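You operate a simulated robot arm through the tools that you are given. There is no shell and no other tool.

The job below is to be done with a simulated two-armed robot. You get a single attempt, and the scene is never put back.

TASK
Lock the frame's lid down and lay the orange strap roll on it.
Fine: swing both blue levers over the lid; the rolls are in the table's drawer; shut it again.

The check looks at the end state, three seconds after you hand in, the way a careful person would. Anything else that was tipped, shoved, dropped, spilled or broken makes it a failure. Lids that push on must go on centred and level and be pressed home; caps that screw on are set level and turned clockwise until they are tight.

THE ROBOT
Two 7-joint arms with fingered hands on one trunk that stands fixed in place. Base frame: the origin is at the foot of the trunk, x ahead of it, y to its left, z up. Readings come in mm, rad, newtons and seconds.
The left shoulder is at [30, 136, 1305], the right one opposite. With the tool pointing down near the work surface each hand reaches from about 100 to 920 mm from the base axis, measured 20 degrees to its own side. Payload 5 kg a hand.
The TCP of each hand is the grasp point between the finger pads, 42 mm short of the fingertips. In the tool frame z runs along the fingers and y along their closing line. The gripper opens to 208 mm; its body begins 119 mm behind the TCP. The gripper is a hand of 4 fingers: y runs from the thumb to the fingers, the wrist lies at [0, 0, -332] in the tool frame, and closing takes about 1.5 s.
Orientation is that of the tool frame in the base frame, as a unit quaternion [x, y, z, w]. With the fingers straight down and closing along the base's y, the tool's x points along the base's -x, its y along +y and its z along -z.

THE INTERFACE
- The arms move only by the tool nudge_tool. It takes "left_targets", "right_targets" or both (then of equal length, played together; a hand with none holds still); each is one flat list of numbers, 6 for each row, row after row: the shift along the base's x, y, z in m, then the turn, a rotation vector about the base's x, y, z in rad. In form: [dx, dy, dz, wx, wy, wz, dx, dy, dz, wx, wy, wz, ...]. A call has 1 to 20 rows; each row shifts and turns the commanded pose from where the row before left it. "left_hand" and "right_hand" are, for a hand that has rows, the opening, from 0 (shut) to 1 (fully open), set as the call begins (left out, the last holds). Rows are played at 5 a second. More than 50 mm and 0.15 rad between two rows, or a gripper value outside its range, and nothing of the call is played. Where a pose cannot be reached the arm comes as near as it can. A force on the tool above 40 N (or 10 N above the force at the start of the call, whichever is more), or a blocked arm, ends the call early, and 0.2 s more pass. Each finger travels about 72 mm/s and halts on what it meets, pressing with about 23 N; the grip force reading is that of the motor and also rises with nothing between the fingers. The clock runs only during rows and for 0.2 s after the last one: add rows that do not move to give the fingers time. The reply holds the time, the measured pose of the TCP, the force on the tool along the base axes, the opening and the grip force, in the units named above and with some noise, with the torque about the TCP (base axes, N m) and any sound that the robot's microphone picked up.
- Cameras (640 x 400 px; columns grow to the right, rows downward): "scene" is now at [41.2, 11.2, 2022.3]; the picture's right is [0.17, -0.99, 0.00], its down [-0.81, -0.14, -0.57] and it looks along [0.56, 0.09, -0.82] (base axes); focal length 341 px, centre (320, 200). "left" rides on the left gripper at [-101, 0, -145] in its tool frame; the picture's right is [0.00, -1.00, 0.00], its down [0.82, 0.00, -0.57] and it looks along [0.57, 0.00, 0.82] (tool axes); focal length 261 px, centre (320, 200). "right" rides on the right gripper at [101, 0, -145] in its tool frame; the picture's right is [0.00, 1.00, 0.00], its down [-0.82, 0.00, -0.57] and it looks along [-0.57, 0.00, 0.82] (tool axes); focal length 261 px, centre (320, 200). There is no depth. A picture from a camera that has moved, and an enlarged one, comes with that camera's place and axes in the base frame and with its lens.
- get_image(camera): a new picture of that camera. No time passes.
- move_column(by): moves the trunk up (or, below 0, down) by that many mm; the arms and the scene camera ride with it, the base frame stays. It gives what a move gives, with no picture.
- move_fingers(finger1, finger2, finger3, thumb_bend, hand): sets how far each is bent, from 0 (flat) to 1 (curled in); at 0.3 the hand is open as for a grip, at 0.7 the pads meet at the TCP. One left out holds its place. A second passes; each finger stops where it meets its share of the squeeze, and holds until it gets a number again. A gripper value or a shape takes the hand back. It gives what a move gives, with no picture; readings hold the bend of each and the force on the fingers (four entries, about 0 where the hand has none), thumb and palm.
- set_grasp(shape, hand): the hand has 4 fingers and takes this shape, open, in about a second: jaw (thumb against the fingers, like two jaws); tri (thumb and two fingers); tip (a fingertip pinch); poke (one finger out to press); point (the index stretched); flat (the hand flat); cup (the hand cupped); fist (a fist). The gripper value then closes the fingers along that shape, each until it touches; the sizes above hold for jaw. It gives what a move gives, with no picture.
- head_to(pan, tilt): turns the head with the scene camera to pan (to the left, within 2.496 rad either way) and tilt (down, from -0.506 to 1.204), counted from straight ahead of the robot. It gives what a move gives.
- close_up(camera, box): a new picture of the part [left, top, right, bottom] of that camera's present view, enlarged. No time passes.
- close_job(): hands the job in; it is judged then, once.

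Places have to be worked out from the pictures, the camera data and where the tool is seen. Open the grippers and draw the arms clear of the work before you hand the job in, unless the task says otherwise.

The tools are called after "Emit:" by a JSON object that holds its "method" and its "body". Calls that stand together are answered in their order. nudge_tool: Moves the arms, as the interface text tells. Its arguments: {"type":"object","properties":{"left_targets":{"type":"array"},"left_hand":{"type":"number"},"right_targets":{"type":"array"},"right_hand":{"type":"number"}},"required":[]} The other tools are called the same way: move_column (by) moves the trunk up or down; set_grasp (shape, hand) gives the hand a shape; move_fingers (finger1, finger2, finger3, thumb_bend, hand) moves the fingers one by one; head_to (pan, tilt) turns the head that bears the scene camera; get_image (camera) takes a picture; close_up (camera, box) takes an enlarged picture of a part of a camera's view; close_job () hands the job in.

At the start:

```text
t: 0.0
left_position: [592.7, 269.5, 1393.0]
left_orientation: [-0.001, 1.0, -0.001, 0.0]
left_ft_force: [0.2, 0.8, -0.4]
left_ft_torque: [-0.02, 0.02, 0.01]
left_gripper_width: 207.7
left_grasp_force: 0.0
left_shape: jaw
left_bend: [0.3, 0.3, 0.3, 0.3]
left_finger forces: [0.0, 0.0, 0.1, 0.0, 0.1, 0.1]
right_position: [588.4, -279.8, 1386.2]
right_orientation: [0.0, 1.0, -0.001, 0.0]
right_ft_force: [-0.2, 0.4, -0.2]
right_ft_torque: [0.0, 0.01, 0.0]
right_gripper_width: 207.7
right_grasp_force: 0.1
right_shape: jaw
right_bend: [0.3, 0.3, 0.3, 0.3]
right_finger forces: [0.1, 0.0, 0.0, 0.1, 0.0, 0.0]
trunk travel left (down, up): [-325.0, 165.0]
head pan, tilt (commanded): [0.166, 0.969]
```

scene: 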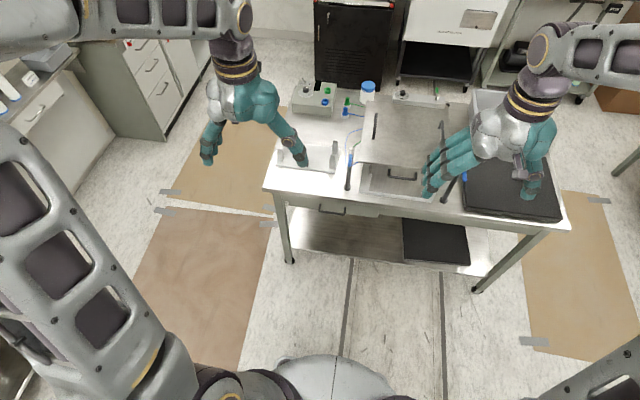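
right: 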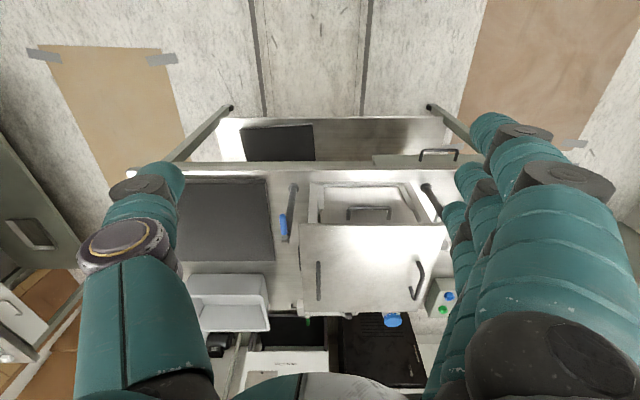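
left: 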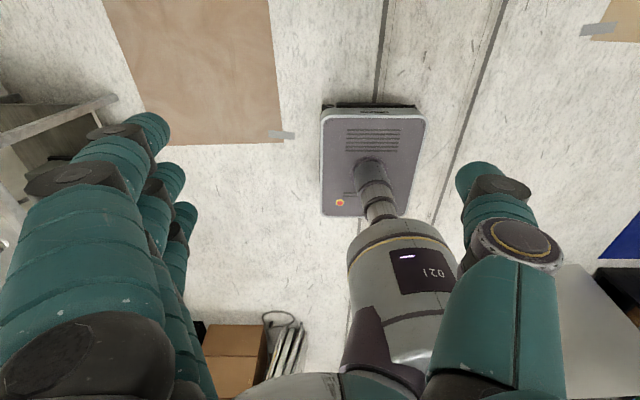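

The table stands ahead with a frame, lid and two levers, partly hidden by the hands. I take enlarged views before moving anything.

Emit:
{"method": "close_up", "body": {"camera": "scene", "box": [250, 70, 450, 220]}}

Emit:
{"method": "close_up", "body": {"camera": "right", "box": [160, 140, 480, 340]}}

Emit:
{"method": "close_up", "body": {"camera": "scene", "box": [380, 70, 580, 220]}}

```text
2.67 times, centred on (350, 145) of scene
camera zoom: at [41.2, 11.2, 2022.3], right [0.17, -0.99, 0.0], down [-0.81, -0.14, -0.57], along [0.56, 0.09, -0.82], focal length 908 px, centre (240, 347)
```

zoom: 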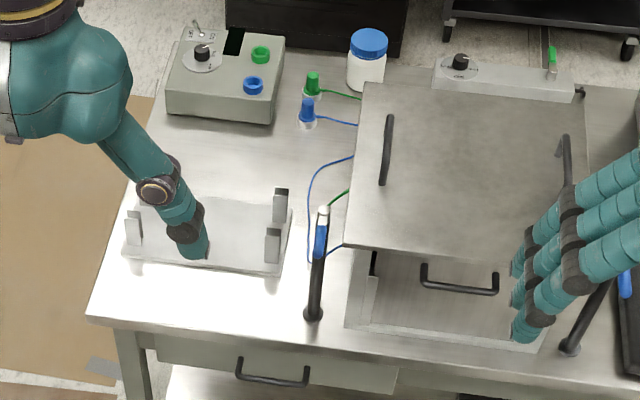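

```text
2.00 times, centred on (320, 240) of right
camera zoom: at [488.0, -279.8, 1529.8], right [0.0, 1.0, 0.0], down [0.82, 0.0, 0.57], along [0.57, 0.0, -0.82], focal length 521 px, centre (320, 120)
```

zoom: 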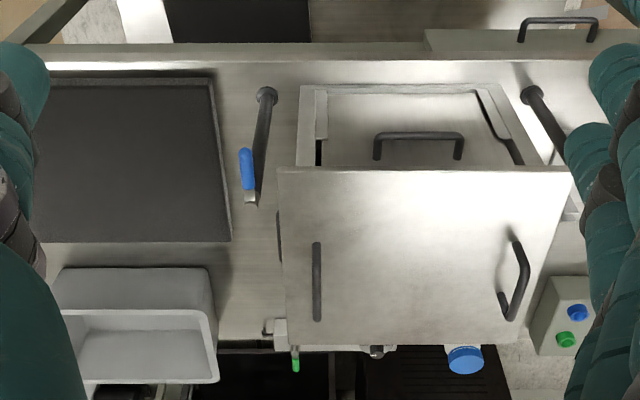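

```text
2.67 times, centred on (480, 145) of scene
camera zoom: at [41.2, 11.2, 2022.3], right [0.17, -0.99, 0.0], down [-0.81, -0.14, -0.57], along [0.56, 0.09, -0.82], focal length 908 px, centre (-107, 347)
```

zoom: 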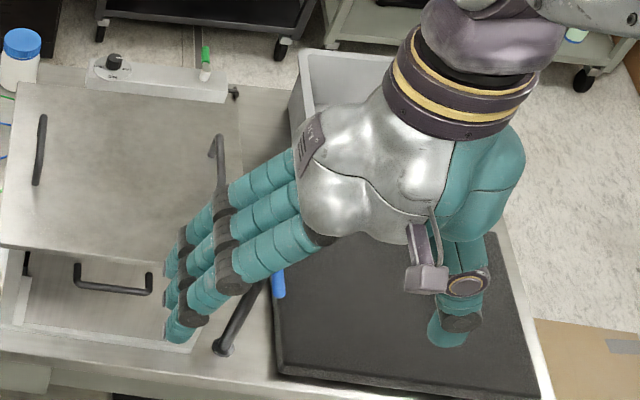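

The hands hide parts of the table. I draw both arms outwards, well above the table, so the scene camera sees the whole work area.

Emit:
{"method": "nudge_tool", "body": {"left_targets": [-0.02, 0.045, 0, 0, 0, 0, -0.02, 0.045, 0, 0, 0, 0, -0.02, 0.045, 0, 0, 0, 0, -0.02, 0.045, 0, 0, 0, 0, -0.02, 0.045, 0, 0, 0, 0, -0.02, 0.045, 0, 0, 0, 0], "right_targets": [-0.02, -0.045, 0, 0, 0, 0, -0.02, -0.045, 0, 0, 0, 0, -0.02, -0.045, 0, 0, 0, 0, -0.02, -0.045, 0, 0, 0, 0, -0.02, -0.045, 0, 0, 0, 0, -0.02, -0.045, 0, 0, 0, 0]}}

Emit:
{"method": "get_image", "body": {"camera": "scene"}}

Emit:
{"method": "get_image", "body": {"camera": "right"}}

Emit:
{"method": "get_image", "body": {"camera": "left"}}

```text
t: 1.4
left_position: [471.4, 539.6, 1391.9]
left_orientation: [0.001, 1.0, 0.0, 0.001]
left_ft_force: [-1.6, 0.3, 0.5]
left_ft_torque: [0.01, -0.08, 0.03]
left_gripper_width: 207.9
left_grasp_force: 0.2
left_shape: jaw
left_bend: [0.3, 0.3, 0.3, 0.3]
left_finger forces: [0.0, 0.0, 0.1, 0.0, 0.0, 0.0]
right_position: [468.3, -549.2, 1386.9]
right_orientation: [-0.001, 1.0, 0.0, 0.001]
right_ft_force: [-1.1, 0.8, 0.8]
right_ft_torque: [-0.04, -0.08, 0.0]
right_gripper_width: 207.8
right_grasp_force: 0.0
right_shape: jaw
right_bend: [0.3, 0.3, 0.3, 0.3]
right_finger forces: [0.0, 0.0, 0.1, 0.1, 0.0, 0.1]
trunk travel left (down, up): [-325.0, 165.0]
head pan, tilt (commanded): [0.166, 0.969]
```

```text
taken
camera scene: at [38.7, 11.3, 2022.4], right [0.17, -0.99, 0.0], down [-0.81, -0.14, -0.57], along [0.56, 0.09, -0.82], focal length 341 px, centre (320, 200)
```

scene: 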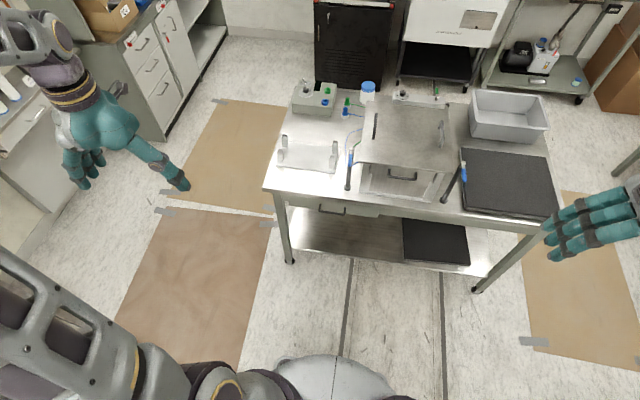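

```text
taken
camera right: at [366.7, -549.8, 1529.0], right [0.0, 1.0, 0.0], down [0.82, 0.0, 0.57], along [0.57, 0.0, -0.82], focal length 261 px, centre (320, 200)
```

right: 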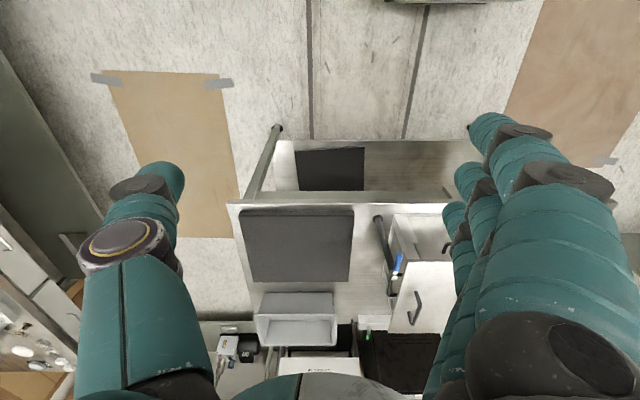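

```text
taken
camera left: at [573.7, 540.3, 1537.2], right [0.0, -1.0, 0.0], down [-0.82, 0.0, 0.57], along [-0.57, 0.0, -0.82], focal length 261 px, centre (320, 200)
```

left: 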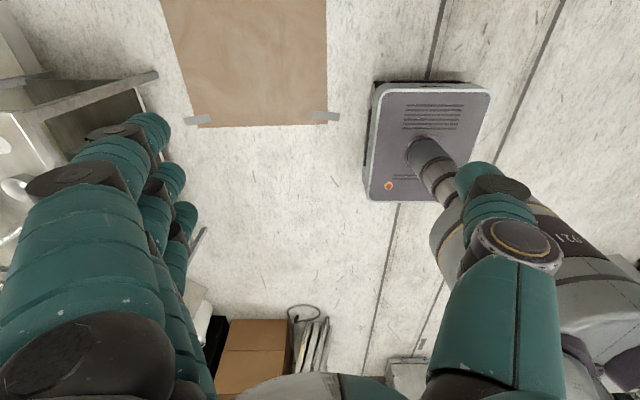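

Now the table is clear. I enlarge the work area.

Emit:
{"method": "close_up", "body": {"camera": "scene", "box": [340, 80, 480, 220]}}

Emit:
{"method": "close_up", "body": {"camera": "scene", "box": [260, 70, 400, 220]}}

Emit:
{"method": "close_up", "body": {"camera": "scene", "box": [430, 70, 570, 230]}}

Emit:
{"method": "close_up", "body": {"camera": "scene", "box": [260, 180, 480, 300]}}

```text
2.86 times, centred on (410, 150) of scene
camera zoom: at [38.7, 11.3, 2022.4], right [0.17, -0.99, 0.0], down [-0.81, -0.14, -0.57], along [0.56, 0.09, -0.82], focal length 973 px, centre (63, 343)
```

zoom: 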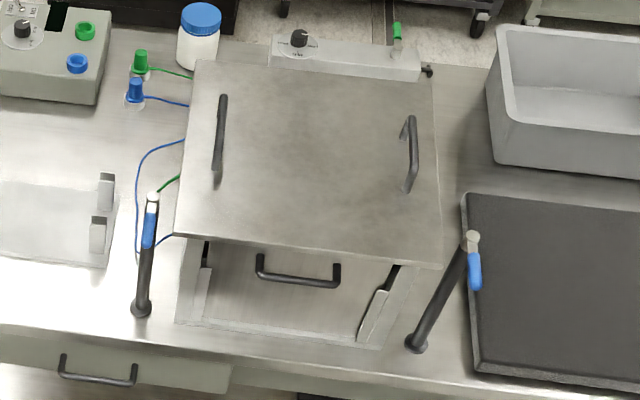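

```text
2.67 times, centred on (330, 145) of scene
camera zoom: at [38.7, 11.3, 2022.4], right [0.17, -0.99, 0.0], down [-0.81, -0.14, -0.57], along [0.56, 0.09, -0.82], focal length 908 px, centre (293, 347)
```

zoom: 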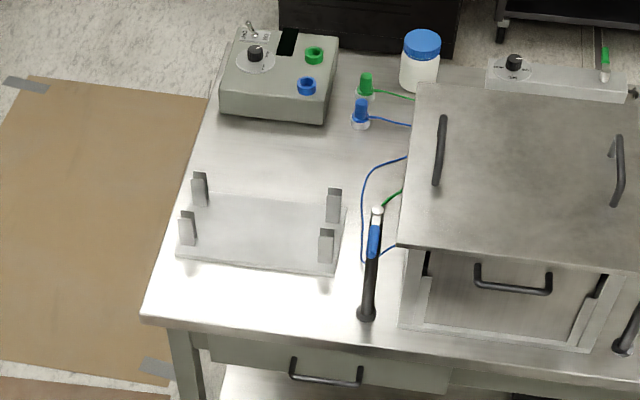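

```text
2.50 times, centred on (500, 150) of scene
camera zoom: at [38.7, 11.3, 2022.4], right [0.17, -0.99, 0.0], down [-0.81, -0.14, -0.57], along [0.56, 0.09, -0.82], focal length 852 px, centre (-130, 325)
```

zoom: 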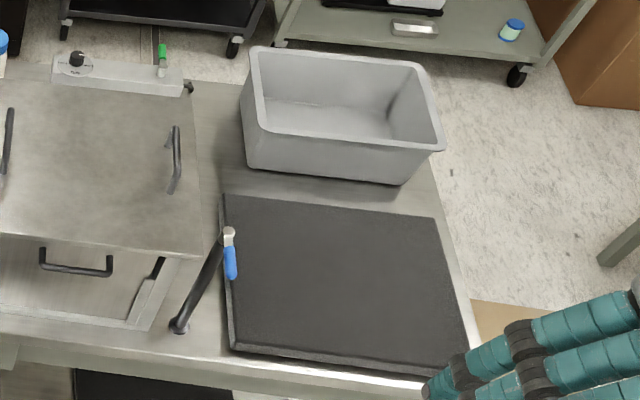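

```text
2.91 times, centred on (370, 240) of scene
camera zoom: at [38.7, 11.3, 2022.4], right [0.17, -0.99, 0.0], down [-0.81, -0.14, -0.57], along [0.56, 0.09, -0.82], focal length 991 px, centre (174, 84)
```

zoom: 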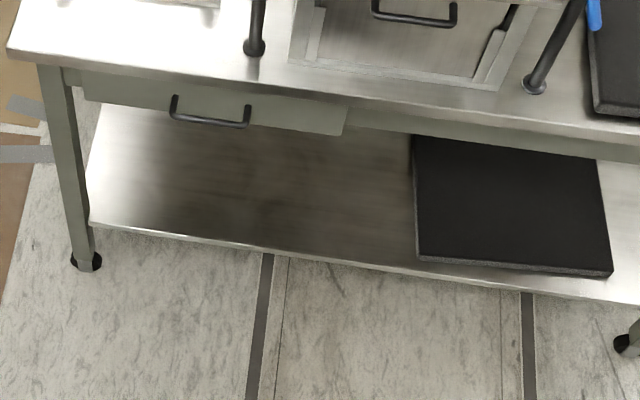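

Triangulating from both views: the lid looks level at about x 873–1205, y −328…8, z ≈ 1072. Lever posts are near (902, 38) and (902, −358), with the blue arms pointing toward the robot at z ≈ 1104, and the drawer handle is near (824, 89, 780). I tilt both hands so their cameras view the levers and the drawer front from closer up.

Emit:
{"method": "nudge_tool", "body": {"left_targets": [0.0025, -0.034, -0.035, 0, -0.1309, 0, 0.0025, -0.034, -0.035, 0, -0.1309, 0, 0.0025, -0.034, -0.035, 0, -0.1309, 0, 0.0025, -0.034, -0.035, 0, -0.1309, 0, 0.0025, -0.034, -0.035, 0, -0.1309, 0, 0.0025, -0.034, -0.035, 0, -0.1309, 0, 0.0025, -0.034, -0.035, 0, -0.1309, 0, 0.0025, -0.034, -0.035, 0, -0.1309, 0, 0.0025, -0.034, -0.035, 0, -0.1309, 0, 0.0025, -0.034, -0.035, 0, -0.1309, 0, 0.0025, -0.034, -0.035, 0, -0.1309, 0, 0.0025, -0.034, -0.035, 0, -0.1309, 0], "right_targets": [0.007, 0.0125, -0.013, 0, -0.0654, 0, 0.007, 0.0125, -0.013, 0, -0.0654, 0, 0.007, 0.0125, -0.013, 0, -0.0654, 0, 0.007, 0.0125, -0.013, 0, -0.0654, 0, 0.007, 0.0125, -0.013, 0, -0.0654, 0, 0.007, 0.0125, -0.013, 0, -0.0654, 0, 0.007, 0.0125, -0.013, 0, -0.0654, 0, 0.007, 0.0125, -0.013, 0, -0.0654, 0, 0.007, 0.0125, -0.013, 0, -0.0654, 0, 0.007, 0.0125, -0.013, 0, -0.0654, 0, 0.007, 0.0125, -0.013, 0, -0.0654, 0, 0.007, 0.0125, -0.013, 0, -0.0654, 0]}}

Emit:
{"method": "get_image", "body": {"camera": "scene"}}

Emit:
{"method": "get_image", "body": {"camera": "right"}}

Emit:
{"method": "get_image", "body": {"camera": "left"}}

```text
t: 4.2
left_position: [623.1, 239.2, 1012.9]
left_orientation: [0.02, 0.674, 0.042, 0.737]
left_ft_force: [-1.5, -2.7, -0.9]
left_ft_torque: [-0.07, -0.07, 0.22]
left_gripper_width: 207.9
left_grasp_force: 0.1
left_shape: jaw
left_bend: [0.3, 0.3, 0.3, 0.3]
left_finger forces: [0.0, 0.1, 0.0, 0.0, 0.0, 0.1]
left hand out of reach, approached as far as the arm can: row 5, 6, 7
right_position: [549.3, -396.1, 1229.5]
right_orientation: [-0.015, 0.936, 0.007, 0.351]
right_ft_force: [-0.1, -1.5, 0.9]
right_ft_torque: [0.13, -0.05, 0.09]
right_gripper_width: 207.8
right_grasp_force: 0.0
right_shape: jaw
right_bend: [0.3, 0.3, 0.3, 0.3]
right_finger forces: [0.1, 0.0, 0.0, 0.0, 0.0, 0.0]
right hand out of reach, approached as far as the arm can: row 9, 10
trunk travel left (down, up): [-325.0, 165.0]
head pan, tilt (commanded): [0.166, 0.969]
stopped in row 12 (left hand): the arm was blocked; the commanded pose is now the measured one
```

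```text
taken
camera scene: at [37.3, 7.0, 2022.8], right [0.16, -0.99, 0.0], down [-0.81, -0.13, -0.57], along [0.56, 0.09, -0.82], focal length 341 px, centre (320, 200)
```

scene: 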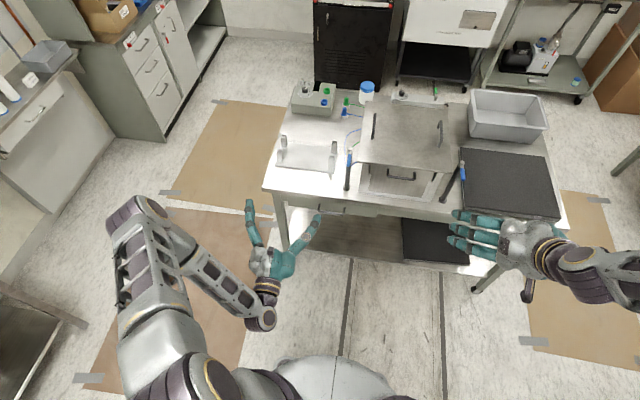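

```text
taken
camera right: at [377.6, -403.3, 1271.8], right [-0.03, 1.0, 0.01], down [0.24, 0.0, 0.97], along [0.97, 0.03, -0.24], focal length 261 px, centre (320, 200)
```

right: 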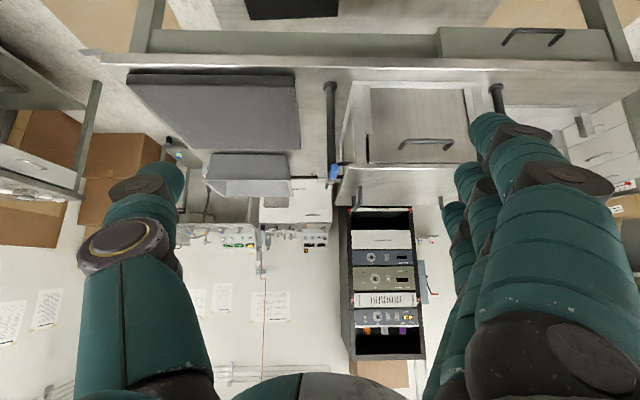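

```text
taken
camera left: at [470.3, 227.8, 1100.0], right [0.03, -1.0, -0.08], down [-0.5, 0.05, -0.87], along [0.87, 0.07, -0.49], focal length 261 px, centre (320, 200)
```

left: 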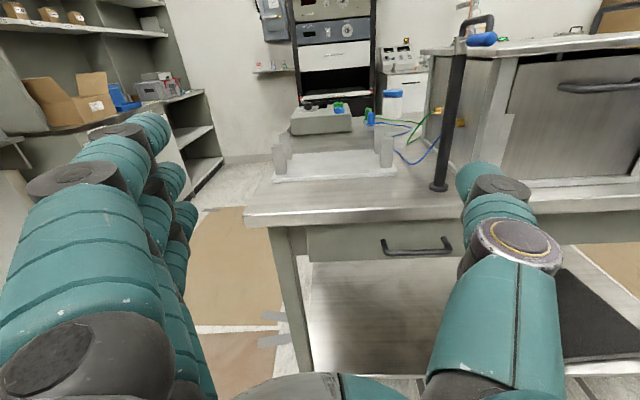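

The left camera now sees the left lever and the drawer well. I enlarge those views.

Emit:
{"method": "close_up", "body": {"camera": "left", "box": [400, 10, 640, 200]}}

Emit:
{"method": "close_up", "body": {"camera": "left", "box": [240, 180, 560, 330]}}

Emit:
{"method": "close_up", "body": {"camera": "right", "box": [290, 60, 510, 220]}}

Emit:
{"method": "close_up", "body": {"camera": "scene", "box": [330, 80, 480, 220]}}

```text
2.11 times, centred on (520, 105) of left
camera zoom: at [470.3, 227.8, 1100.0], right [0.03, -1.0, -0.08], down [-0.5, 0.05, -0.87], along [0.87, 0.07, -0.49], focal length 549 px, centre (-101, 400)
```

zoom: 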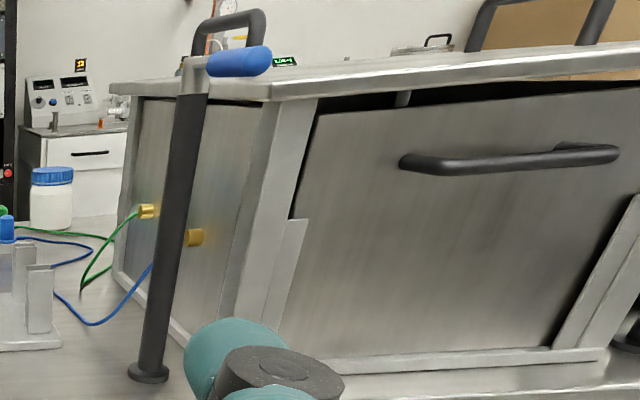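

```text
2.00 times, centred on (400, 255) of left
camera zoom: at [470.3, 227.8, 1100.0], right [0.03, -1.0, -0.08], down [-0.5, 0.05, -0.87], along [0.87, 0.07, -0.49], focal length 521 px, centre (160, 90)
```

zoom: 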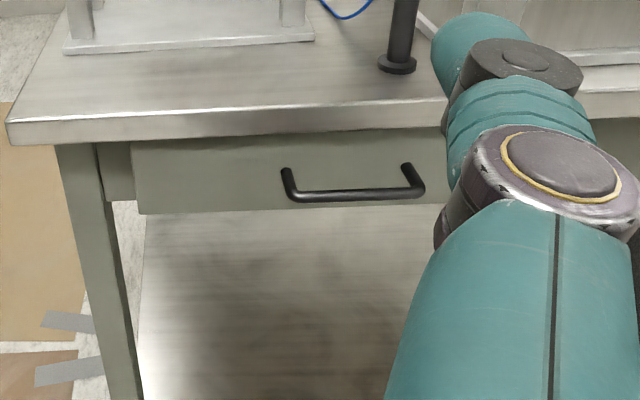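

```text
2.50 times, centred on (400, 140) of right
camera zoom: at [377.6, -403.3, 1271.8], right [-0.03, 1.0, 0.01], down [0.24, 0.0, 0.97], along [0.97, 0.03, -0.24], focal length 652 px, centre (120, 350)
```

zoom: 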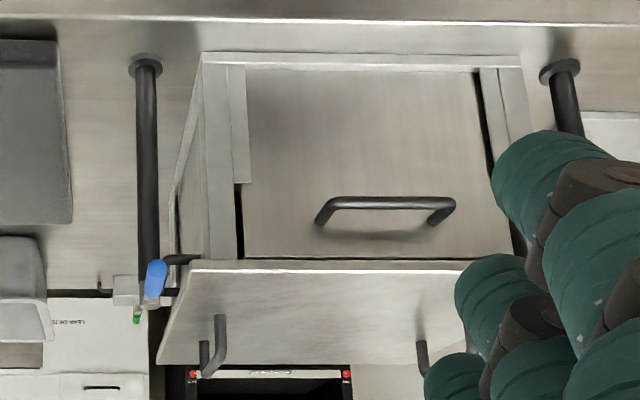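

```text
2.86 times, centred on (405, 150) of scene
camera zoom: at [37.3, 7.0, 2022.8], right [0.16, -0.99, 0.0], down [-0.81, -0.13, -0.57], along [0.56, 0.09, -0.82], focal length 973 px, centre (77, 343)
```

zoom: 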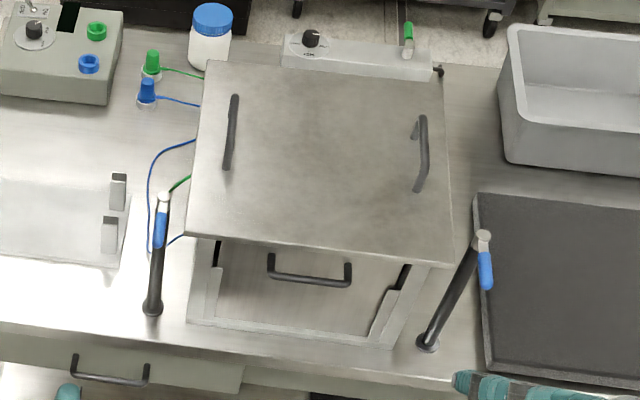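

Lever arms sit on upright posts with the blue grips at z ≈ 1095–1104, just above the lid's top (≈ 1080), pointing at the robot. The drawer bar is near (824, 92, 780). I give the right hand the poking shape and look at where its finger is.

Emit:
{"method": "set_grasp", "body": {"hand": "right", "shape": "poke"}}

Emit:
{"method": "get_image", "body": {"camera": "right"}}

Emit:
{"method": "close_up", "body": {"camera": "scene", "box": [400, 130, 640, 300]}}

```text
t: 5.1
left_position: [623.4, 239.9, 1010.5]
left_orientation: [0.02, 0.675, 0.041, 0.736]
left_ft_force: [0.6, -0.3, -0.2]
left_ft_torque: [0.03, 0.04, 0.06]
left_gripper_width: 208.1
left_grasp_force: 0.1
left_shape: jaw
left_bend: [0.3, 0.3, 0.3, 0.3]
left_finger forces: [0.1, 0.0, 0.1, 0.0, 0.1, 0.0]
right_position: [551.3, -395.8, 1229.0]
right_orientation: [-0.015, 0.937, 0.007, 0.35]
right_ft_force: [-0.8, -0.5, 0.5]
right_ft_torque: [0.07, 0.0, 0.08]
right_gripper_width: 0.1
right_grasp_force: 0.1
right_shape: poke
right_bend: [1.0, 1.0, 1.0, 0.45]
right_finger forces: [0.0, 0.0, 0.0, 0.1, 0.0, 0.1]
trunk travel left (down, up): [-325.0, 165.0]
head pan, tilt (commanded): [0.166, 0.969]
```

```text
taken
camera right: at [379.1, -402.3, 1271.0], right [-0.03, 1.0, 0.01], down [0.25, 0.0, 0.97], along [0.97, 0.03, -0.24], focal length 261 px, centre (320, 200)
```

right: 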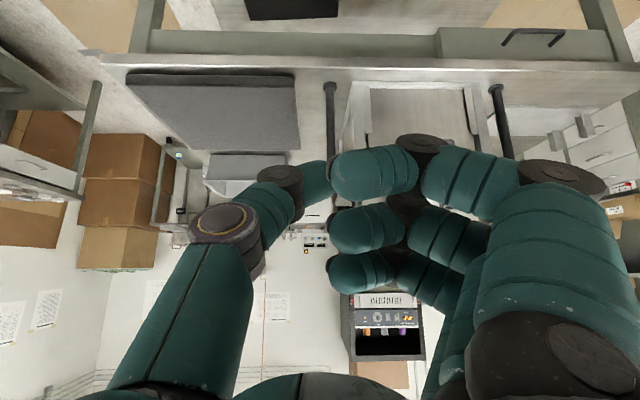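

```text
2.35 times, centred on (520, 215) of scene
camera zoom: at [40.4, 9.3, 2022.3], right [0.17, -0.99, 0.0], down [-0.81, -0.14, -0.57], along [0.56, 0.09, -0.82], focal length 802 px, centre (-151, 165)
```

zoom: 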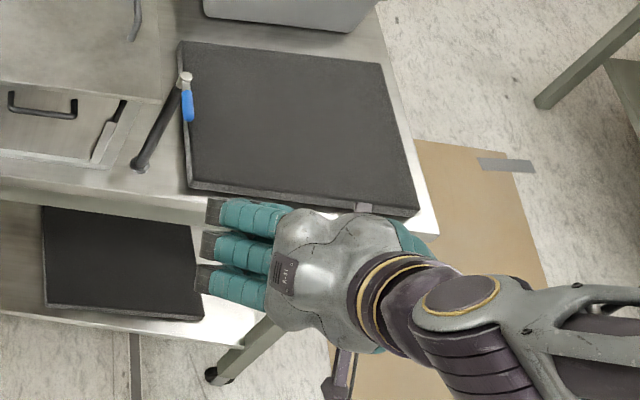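

In the poke shape all three fingers curl and only the thumb stays out. I try the pointing shape instead.

Emit:
{"method": "set_grasp", "body": {"hand": "right", "shape": "point"}}

Emit:
{"method": "get_image", "body": {"camera": "right"}}

Emit:
{"method": "close_up", "body": {"camera": "scene", "box": [400, 130, 640, 300]}}

```text
t: 6.0
left_position: [623.1, 241.8, 1008.9]
left_orientation: [0.019, 0.675, 0.042, 0.736]
left_ft_force: [-0.5, -0.3, -0.1]
left_ft_torque: [0.01, 0.01, 0.01]
left_gripper_width: 208.0
left_grasp_force: 0.2
left_shape: jaw
left_bend: [0.3, 0.3, 0.3, 0.3]
left_finger forces: [0.0, 0.0, 0.0, 0.0, 0.0, 0.0]
right_position: [551.3, -393.6, 1228.4]
right_orientation: [-0.015, 0.937, 0.007, 0.35]
right_ft_force: [-1.2, -0.6, 0.4]
right_ft_torque: [0.0, 0.0, -0.01]
right_gripper_width: 201.6
right_grasp_force: 0.0
right_shape: point
right_bend: [0.7, 1.0, 1.0, 0.93]
right_finger forces: [0.1, 0.0, 0.0, 0.1, 0.1, 0.1]
trunk travel left (down, up): [-325.0, 165.0]
head pan, tilt (commanded): [0.166, 0.969]
```

```text
taken
camera right: at [379.6, -401.3, 1271.3], right [-0.03, 1.0, 0.01], down [0.25, 0.0, 0.97], along [0.97, 0.03, -0.25], focal length 261 px, centre (320, 200)
```

right: 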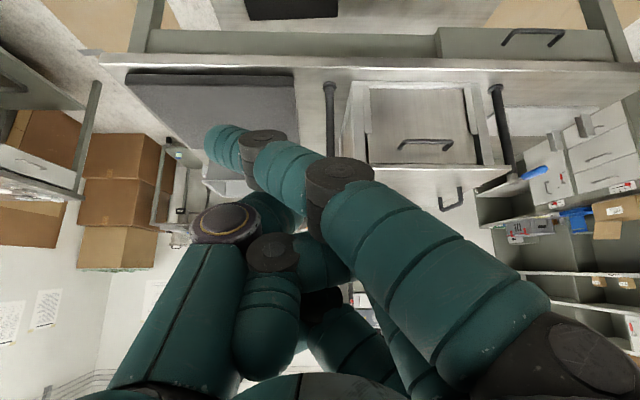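

```text
2.35 times, centred on (520, 215) of scene
camera zoom: at [41.0, 10.9, 2022.3], right [0.17, -0.99, 0.0], down [-0.81, -0.14, -0.57], along [0.56, 0.09, -0.82], focal length 802 px, centre (-151, 165)
```

zoom: 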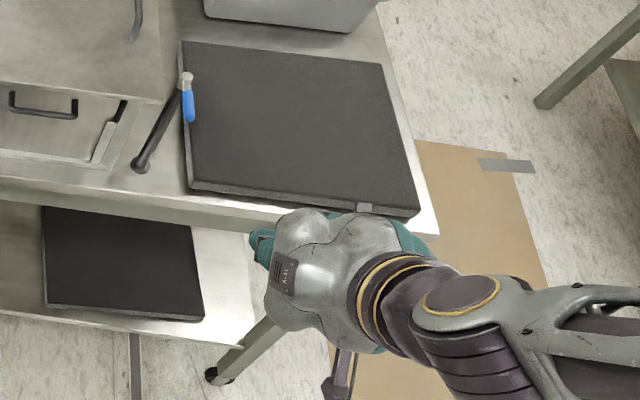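

The pointing finger bends across the palm, which is awkward. I'll go back to jaw at about half opening, straddle the right lever from above with the thumb outside it, and push with the thumb. First I move to a hover above the lever.

Emit:
{"method": "set_grasp", "body": {"hand": "right", "shape": "jaw"}}

Emit:
{"method": "nudge_tool", "body": {"right_targets": [0.034, 0.005, 0.0, 0, 0.0525, 0, 0.034, 0.005, 0.0, 0, 0.0525, 0, 0.034, 0.005, 0.0, 0, 0.0525, 0, 0.034, 0.005, 0.0, 0, 0.0525, 0, 0.034, 0.005, 0.0, 0, 0.0525, 0, 0.034, 0.005, 0.0, 0, 0.0525, 0, 0.034, 0.005, 0.0, 0, 0.0525, 0, 0.034, 0.005, 0.0, 0, 0.0525, 0, 0, 0, 0, 0, 0, 0], "right_hand": 0.5}}

Emit:
{"method": "get_image", "body": {"camera": "right"}}

Emit:
{"method": "get_image", "body": {"camera": "scene"}}

Emit:
{"method": "get_image", "body": {"camera": "left"}}

```text
t: 6.9
left_position: [623.2, 242.2, 1010.3]
left_orientation: [0.019, 0.676, 0.041, 0.736]
left_ft_force: [0.7, 0.3, 0.3]
left_ft_torque: [-0.01, 0.04, 0.03]
left_gripper_width: 207.9
left_grasp_force: 0.1
left_shape: jaw
left_bend: [0.3, 0.3, 0.3, 0.3]
left_finger forces: [0.0, 0.0, 0.1, 0.1, 0.1, 0.0]
right_position: [551.7, -394.5, 1228.8]
right_orientation: [-0.015, 0.937, 0.007, 0.348]
right_ft_force: [-0.1, -0.3, 0.2]
right_ft_torque: [0.01, 0.01, 0.01]
right_gripper_width: 207.9
right_grasp_force: 0.1
right_shape: jaw
right_bend: [0.3, 0.3, 0.3, 0.3]
right_finger forces: [0.0, 0.0, 0.1, 0.1, 0.0, 0.0]
trunk travel left (down, up): [-325.0, 165.0]
head pan, tilt (commanded): [0.166, 0.969]
```

```text
t: 8.9
left_position: [622.4, 243.4, 1010.6]
left_orientation: [0.019, 0.676, 0.039, 0.736]
left_ft_force: [-1.6, 0.9, -0.2]
left_ft_torque: [0.01, -0.01, -0.16]
left_gripper_width: 207.9
left_grasp_force: 0.0
left_shape: jaw
left_bend: [0.3, 0.3, 0.3, 0.3]
left_finger forces: [0.0, 0.0, 0.1, 0.1, 0.0, 0.1]
right_position: [821.9, -349.4, 1232.0]
right_orientation: [-0.015, 0.989, 0.009, 0.147]
right_ft_force: [-1.2, 1.9, 0.7]
right_ft_torque: [-0.18, -0.07, -0.07]
right_gripper_width: 103.9
right_grasp_force: 0.1
right_shape: jaw
right_bend: [0.73, 0.73, 0.73, 0.7]
right_finger forces: [0.0, 0.1, 0.1, 0.0, 0.1, 0.0]
trunk travel left (down, up): [-325.0, 165.0]
head pan, tilt (commanded): [0.166, 0.969]
```

```text
taken
camera right: at [683.5, -355.4, 1339.9], right [-0.03, 1.0, 0.02], down [0.62, 0.0, 0.79], along [0.79, 0.03, -0.62], focal length 261 px, centre (320, 200)
```

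right: 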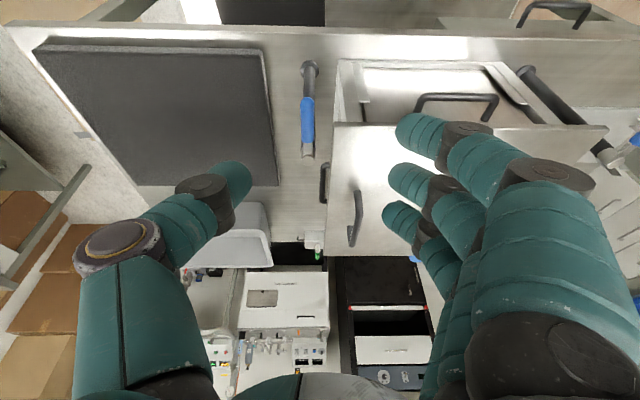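

```text
taken
camera scene: at [39.1, 14.6, 2022.4], right [0.17, -0.99, 0.0], down [-0.81, -0.14, -0.57], along [0.56, 0.09, -0.82], focal length 341 px, centre (320, 200)
```

scene: 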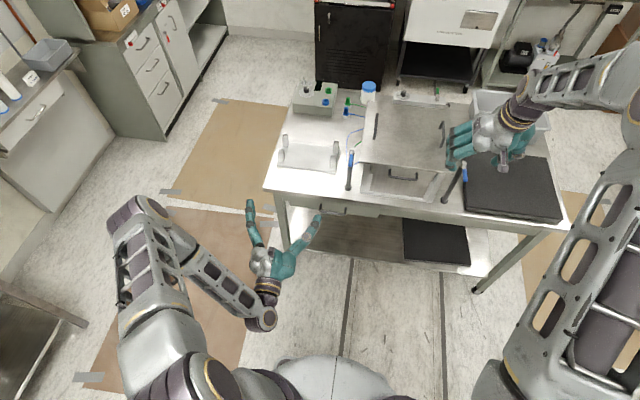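

```text
taken
camera left: at [470.5, 232.1, 1097.9], right [0.03, -1.0, -0.08], down [-0.5, 0.05, -0.86], along [0.87, 0.07, -0.5], focal length 261 px, centre (320, 200)
```

left: 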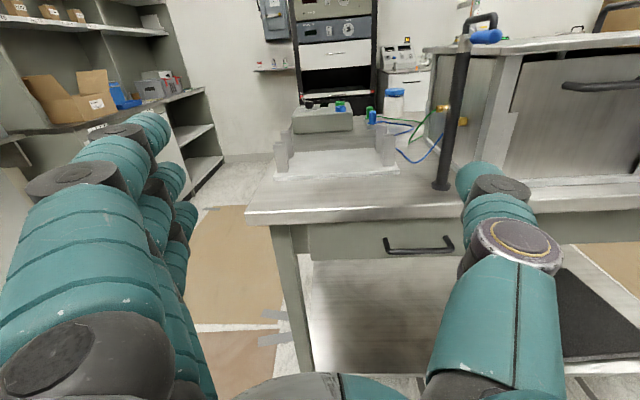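

The blue arm runs from its pivot at about (902, −360) to its tip at x ≈ 824, z ≈ 1100, and lies between thumb and fingers. I lower the hand around it, thumb on the outer side.

Emit:
{"method": "nudge_tool", "body": {"right_targets": [0.002, 0, -0.025, 0, 0, 0, 0.002, 0, -0.025, 0, 0, 0, 0.002, 0, -0.025, 0, 0, 0, 0.002, 0, -0.027, 0, 0, 0, 0, 0, 0, 0, 0, 0]}}

Emit:
{"method": "get_image", "body": {"camera": "right"}}

Emit:
{"method": "close_up", "body": {"camera": "scene", "box": [400, 80, 560, 220]}}

Emit:
{"method": "close_up", "body": {"camera": "left", "box": [440, 0, 640, 120]}}

```text
t: 10.1
left_position: [622.7, 241.1, 1010.7]
left_orientation: [0.02, 0.675, 0.041, 0.736]
left_ft_force: [-0.2, 1.5, -0.4]
left_ft_torque: [0.02, 0.0, -0.01]
left_gripper_width: 207.8
left_grasp_force: 0.0
left_shape: jaw
left_bend: [0.3, 0.3, 0.3, 0.3]
left_finger forces: [0.1, 0.0, 0.0, 0.0, 0.0, 0.0]
right_position: [830.9, -355.1, 1125.6]
right_orientation: [-0.013, 0.989, 0.009, 0.147]
right_ft_force: [-0.6, -0.1, 0.4]
right_ft_torque: [-0.06, -0.05, 0.02]
right_gripper_width: 103.9
right_grasp_force: 0.1
right_shape: jaw
right_bend: [0.73, 0.73, 0.73, 0.7]
right_finger forces: [0.0, 0.1, 0.1, 0.0, 0.0, 0.0]
trunk travel left (down, up): [-325.0, 165.0]
head pan, tilt (commanded): [0.166, 0.969]
```

```text
taken
camera right: at [692.2, -361.1, 1234.6], right [-0.03, 1.0, 0.02], down [0.62, 0.0, 0.79], along [0.79, 0.03, -0.62], focal length 261 px, centre (320, 200)
```

right: 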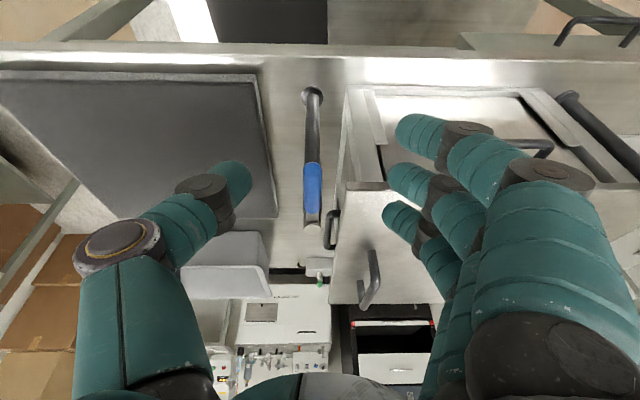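

```text
2.86 times, centred on (480, 150) of scene
camera zoom: at [40.4, 11.7, 2022.4], right [0.17, -0.99, 0.0], down [-0.81, -0.14, -0.57], along [0.56, 0.09, -0.82], focal length 973 px, centre (-137, 343)
```

zoom: 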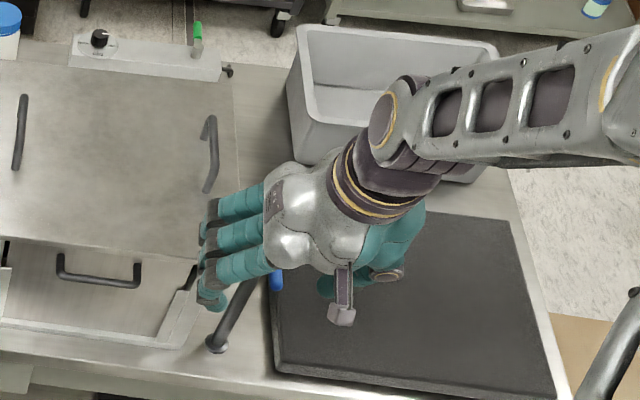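

```text
3.20 times, centred on (540, 60) of left
camera zoom: at [471.6, 229.9, 1098.1], right [0.03, -1.0, -0.08], down [-0.5, 0.05, -0.86], along [0.87, 0.07, -0.5], focal length 834 px, centre (-384, 648)
```

zoom: 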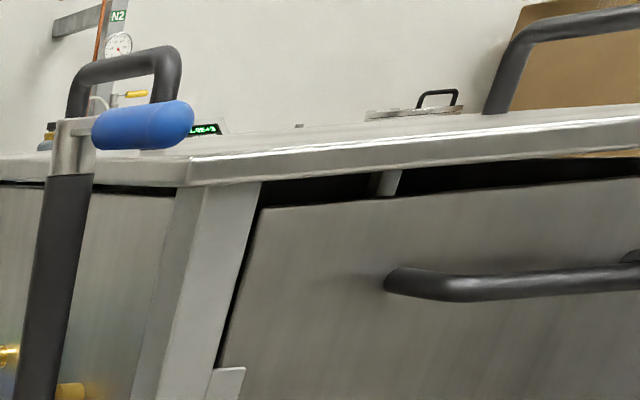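

The lever is between thumb and fingers and there is no contact force. I sweep the thumb inwards along the arc to bring the lever about 30–40° round, then check.

Emit:
{"method": "nudge_tool", "body": {"right_targets": [0, 0.018, 0.004, 0, 0, 0, 0, 0.018, 0, 0, 0, 0, -0.001, 0.012, 0, 0, 0, 0, -0.002, 0.012, 0, 0, 0, 0, 0, 0.01, 0, 0, 0, 0, 0, 0, 0, 0, 0, 0]}}

Emit:
{"method": "get_image", "body": {"camera": "right"}}

Emit:
{"method": "close_up", "body": {"camera": "scene", "box": [400, 80, 560, 220]}}

```text
t: 11.5
left_position: [622.9, 240.5, 1010.3]
left_orientation: [0.019, 0.676, 0.041, 0.736]
left_ft_force: [-0.2, 0.3, -0.3]
left_ft_torque: [0.0, 0.02, -0.01]
left_gripper_width: 208.2
left_grasp_force: 0.1
left_shape: jaw
left_bend: [0.3, 0.3, 0.3, 0.3]
left_finger forces: [0.0, 0.0, 0.0, 0.1, 0.0, 0.0]
right_position: [827.3, -282.3, 1131.8]
right_orientation: [-0.014, 0.989, 0.01, 0.146]
right_ft_force: [0.2, -0.7, 1.0]
right_ft_torque: [-0.03, 0.01, 0.01]
right_gripper_width: 104.7
right_grasp_force: 0.1
right_shape: jaw
right_bend: [0.73, 0.73, 0.73, 0.7]
right_finger forces: [0.0, 0.0, 0.1, 0.1, 0.5, 0.0]
trunk travel left (down, up): [-325.0, 165.0]
head pan, tilt (commanded): [0.166, 0.969]
```

```text
taken
camera right: at [688.6, -289.7, 1239.7], right [-0.02, 1.0, 0.02], down [0.62, 0.0, 0.78], along [0.78, 0.03, -0.62], focal length 261 px, centre (320, 200)
```

right: 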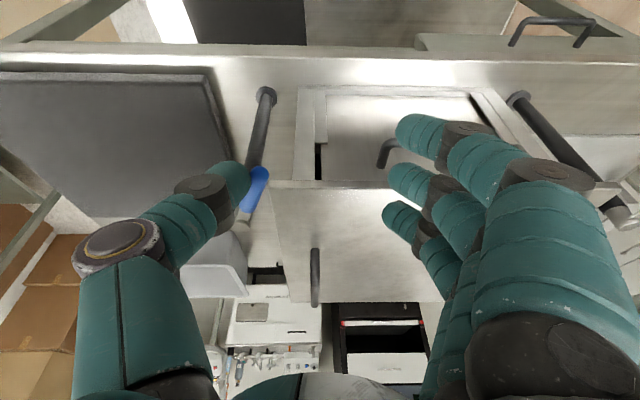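

```text
2.86 times, centred on (480, 150) of scene
camera zoom: at [41.2, 11.1, 2022.3], right [0.17, -0.99, 0.0], down [-0.81, -0.14, -0.57], along [0.56, 0.09, -0.82], focal length 973 px, centre (-137, 343)
```

zoom: 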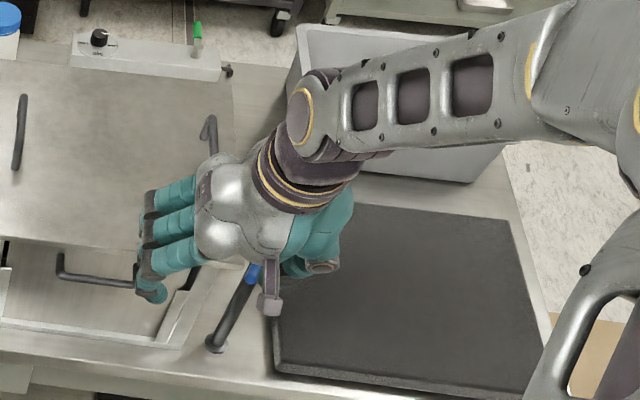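

The lever follows the thumb with almost no resistance, now turned about 30°. I continue along the arc, keeping the fingertips above the lid.

Emit:
{"method": "nudge_tool", "body": {"right_targets": [0.006, 0.013, 0, 0, 0, 0, 0.007, 0.013, 0, 0, 0, 0, 0.013, 0.01, 0, 0, 0, 0, 0.013, 0.009, 0, 0, 0, 0, 0, 0, 0, 0, 0, 0]}}

Emit:
{"method": "get_image", "body": {"camera": "right"}}

Emit:
{"method": "close_up", "body": {"camera": "scene", "box": [400, 80, 560, 220]}}

```text
t: 12.7
left_position: [623.8, 241.8, 1009.6]
left_orientation: [0.019, 0.676, 0.04, 0.736]
left_ft_force: [-0.4, 0.6, -0.3]
left_ft_torque: [0.0, 0.01, 0.01]
left_gripper_width: 208.0
left_grasp_force: 0.1
left_shape: jaw
left_bend: [0.3, 0.3, 0.3, 0.3]
left_finger forces: [0.0, 0.0, 0.0, 0.1, 0.0, 0.1]
right_position: [867.9, -239.1, 1130.2]
right_orientation: [-0.013, 0.989, 0.01, 0.148]
right_ft_force: [0.2, -0.2, -0.4]
right_ft_torque: [-0.02, -0.05, -0.02]
right_gripper_width: 104.4
right_grasp_force: 0.1
right_shape: jaw
right_bend: [0.73, 0.73, 0.73, 0.7]
right_finger forces: [0.0, 0.1, 0.1, 0.0, 0.2, 0.0]
trunk travel left (down, up): [-325.0, 165.0]
head pan, tilt (commanded): [0.166, 0.969]
```

```text
taken
camera right: at [728.9, -245.5, 1239.5], right [-0.03, 1.0, 0.02], down [0.62, 0.0, 0.79], along [0.78, 0.03, -0.62], focal length 261 px, centre (320, 200)
```

right: 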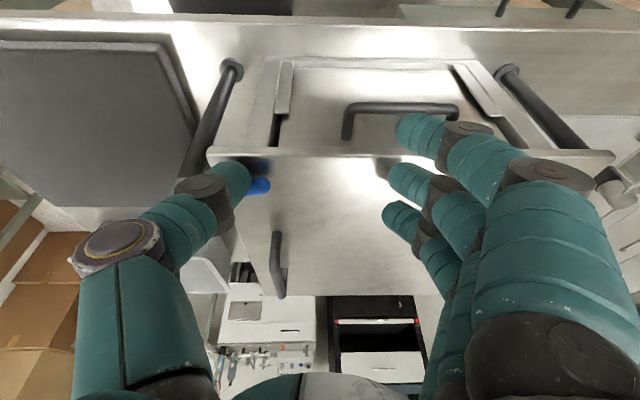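

```text
2.86 times, centred on (480, 150) of scene
camera zoom: at [40.8, 11.1, 2022.3], right [0.17, -0.99, 0.0], down [-0.81, -0.14, -0.57], along [0.56, 0.09, -0.82], focal length 973 px, centre (-137, 343)
```

zoom: 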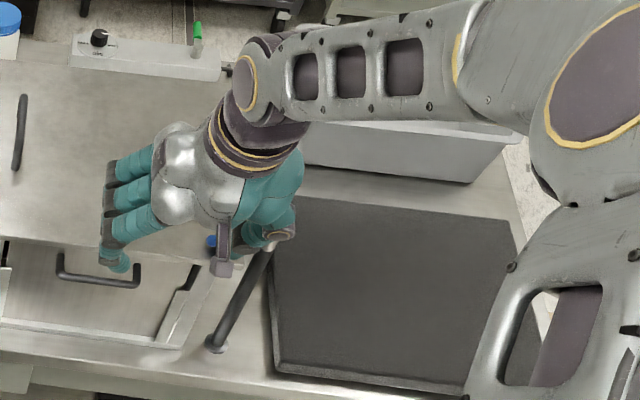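

The lever tip is now near (889, −279), so about 81° round. I push a further 12 mm forward, gently, watching for a stop.

Emit:
{"method": "nudge_tool", "body": {"right_targets": [0.006, 0.002, 0, 0, 0, 0, 0.006, 0.001, 0, 0, 0, 0, 0, 0, 0, 0, 0, 0]}}

Emit:
{"method": "close_up", "body": {"camera": "right", "box": [160, 60, 400, 240]}}

```text
t: 13.5
left_position: [623.3, 241.5, 1010.4]
left_orientation: [0.019, 0.675, 0.041, 0.736]
left_ft_force: [0.1, -0.3, 0.8]
left_ft_torque: [0.01, 0.0, -0.01]
left_gripper_width: 208.1
left_grasp_force: 0.1
left_shape: jaw
left_bend: [0.3, 0.3, 0.3, 0.3]
left_finger forces: [0.0, 0.1, 0.0, 0.1, 0.0, 0.1]
right_position: [880.5, -237.2, 1131.2]
right_orientation: [-0.013, 0.989, 0.009, 0.147]
right_ft_force: [0.4, 0.2, 0.5]
right_ft_torque: [-0.01, 0.01, 0.01]
right_gripper_width: 104.3
right_grasp_force: 0.0
right_shape: jaw
right_bend: [0.73, 0.73, 0.73, 0.7]
right_finger forces: [0.0, 0.1, 0.0, 0.0, 0.3, 0.0]
trunk travel left (down, up): [-325.0, 165.0]
head pan, tilt (commanded): [0.166, 0.969]
```

```text
2.22 times, centred on (280, 150) of right
camera zoom: at [740.7, -243.1, 1239.1], right [-0.03, 1.0, 0.02], down [0.62, 0.0, 0.79], along [0.78, 0.03, -0.62], focal length 579 px, centre (409, 311)
```

zoom: 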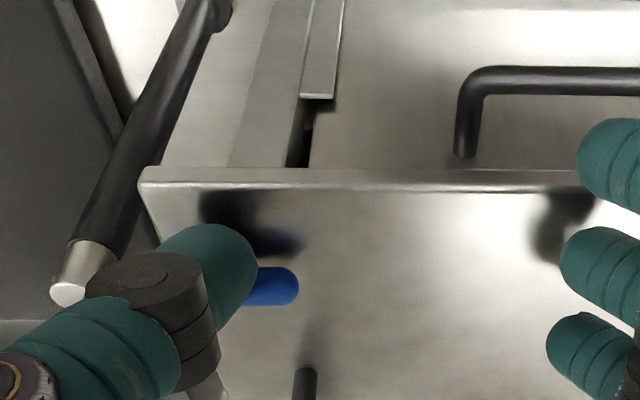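

The blue arm now points straight across the lid (tip near (903, −277)) and still no stop is felt. I push a few more millimetres to see whether there is an end stop.

Emit:
{"method": "nudge_tool", "body": {"right_targets": [0.004, 0, 0, 0, 0, 0, 0.004, 0, 0, 0, 0, 0, 0, 0, 0, 0, 0, 0]}}

Emit:
{"method": "close_up", "body": {"camera": "right", "box": [160, 60, 400, 240]}}

```text
t: 14.3
left_position: [621.2, 241.9, 1011.4]
left_orientation: [0.019, 0.675, 0.04, 0.736]
left_ft_force: [-0.9, 0.3, -0.3]
left_ft_torque: [0.05, 0.03, -0.01]
left_gripper_width: 207.9
left_grasp_force: 0.1
left_shape: jaw
left_bend: [0.3, 0.3, 0.3, 0.3]
left_finger forces: [0.1, 0.1, 0.0, 0.1, 0.0, 0.1]
right_position: [883.2, -236.9, 1128.7]
right_orientation: [-0.013, 0.989, 0.01, 0.145]
right_ft_force: [-30.9, 0.6, -2.4]
right_ft_torque: [0.19, 1.14, -2.27]
right_gripper_width: 103.1
right_grasp_force: 0.0
right_shape: jaw
right_bend: [0.73, 0.73, 0.73, 0.7]
right_finger forces: [0.0, 0.0, 0.0, 0.0, 32.3, 0.1]
trunk travel left (down, up): [-325.0, 165.0]
head pan, tilt (commanded): [0.166, 0.969]
```

```text
2.22 times, centred on (280, 150) of right
camera zoom: at [744.4, -243.7, 1238.1], right [-0.02, 1.0, 0.02], down [0.62, 0.0, 0.78], along [0.78, 0.03, -0.62], focal length 579 px, centre (409, 311)
```

zoom: 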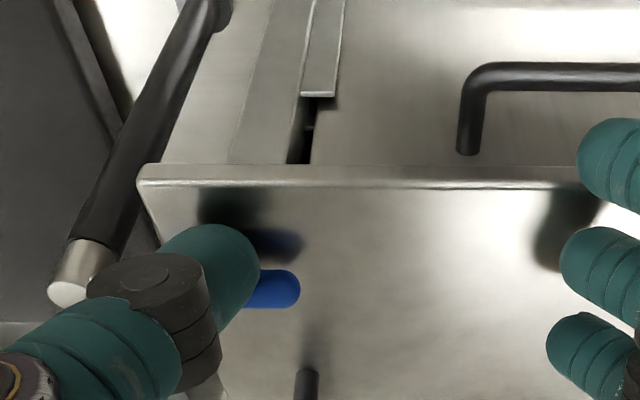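

There is a firm end stop (31 N) with the arm square across the lid, so the right lever is home. I back the thumb off and lift the right hand away, and at the same time raise the left hand and turn it fingers-down.

Emit:
{"method": "nudge_tool", "body": {"right_targets": [-0.01, 0, 0, 0, 0, 0, -0.012, 0, 0, 0, 0, 0, -0.01, 0, 0.03, 0, 0, 0, -0.01, 0, 0.03, 0, 0, 0, -0.01, 0, 0.03, 0, 0, 0, -0.01, 0, 0.03, 0, 0, 0, -0.03, -0.02, 0.02, 0, 0, 0, -0.04, -0.02, 0, 0, 0, 0, -0.04, -0.02, 0, 0, 0, 0, -0.04, -0.02, 0, 0, 0, 0, -0.04, -0.02, 0, 0, 0, 0, -0.04, -0.02, 0, 0, 0, 0], "left_targets": [0, 0, 0.02, 0, 0.138, 0, 0, 0, 0.02, 0, 0.138, 0, 0, 0, 0.02, 0, 0.138, 0, 0, 0, 0.02, 0, 0.138, 0, 0, 0, 0.02, 0, 0.138, 0, 0, 0, 0.02, 0, 0.138, 0, 0, 0, 0.02, 0, 0.138, 0, 0, 0, 0.02, 0, 0.138, 0, 0, 0, 0.02, 0, 0.138, 0, 0, 0, 0.02, 0, 0.138, 0, 0, 0, 0.02, 0, 0.138, 0, 0, 0, 0.02, 0, 0.138, 0]}}

Emit:
{"method": "get_image", "body": {"camera": "scene"}}

Emit:
{"method": "get_image", "body": {"camera": "right"}}

```text
t: 16.9
left_position: [624.3, 239.7, 1251.5]
left_orientation: [0.044, 0.999, 0.015, -0.001]
left_ft_force: [-0.5, -1.5, 0.2]
left_ft_torque: [0.15, -0.01, 0.0]
left_gripper_width: 207.9
left_grasp_force: 0.0
left_shape: jaw
left_bend: [0.3, 0.3, 0.3, 0.3]
left_finger forces: [0.1, 0.0, 0.0, 0.1, 0.1, 0.0]
right_position: [593.7, -357.4, 1269.9]
right_orientation: [-0.014, 0.989, 0.012, 0.146]
right_ft_force: [-0.3, -0.7, -0.3]
right_ft_torque: [0.15, -0.09, 0.04]
right_gripper_width: 104.6
right_grasp_force: 0.1
right_shape: jaw
right_bend: [0.73, 0.73, 0.73, 0.7]
right_finger forces: [0.0, 0.0, 0.1, 0.0, 0.0, 0.1]
trunk travel left (down, up): [-325.0, 165.0]
head pan, tilt (commanded): [0.166, 0.969]
```

```text
taken
camera scene: at [39.8, 7.8, 2022.4], right [0.17, -0.99, 0.0], down [-0.81, -0.14, -0.57], along [0.56, 0.1, -0.82], focal length 341 px, centre (320, 200)
```

scene: 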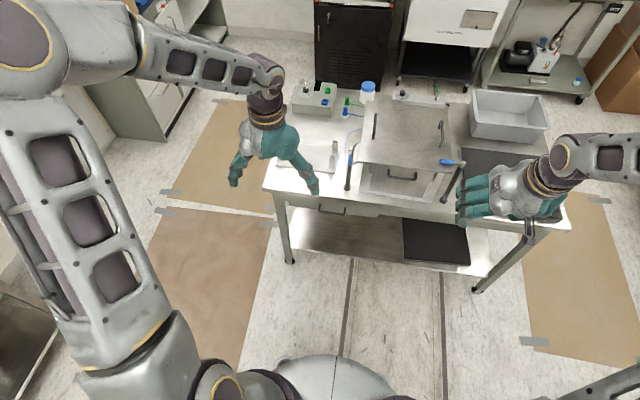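

```text
taken
camera right: at [454.2, -364.2, 1379.0], right [-0.03, 1.0, 0.02], down [0.62, 0.0, 0.79], along [0.78, 0.03, -0.62], focal length 261 px, centre (320, 200)
```

right: 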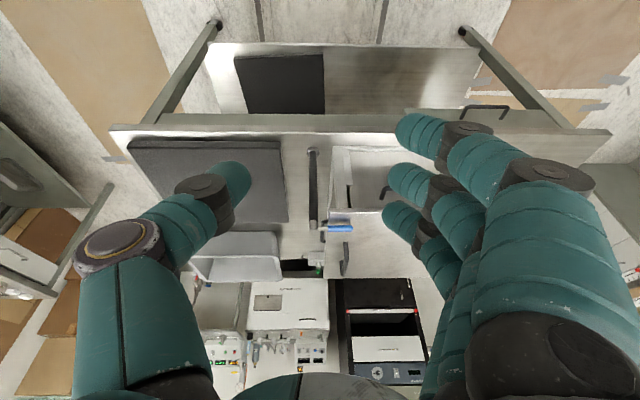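

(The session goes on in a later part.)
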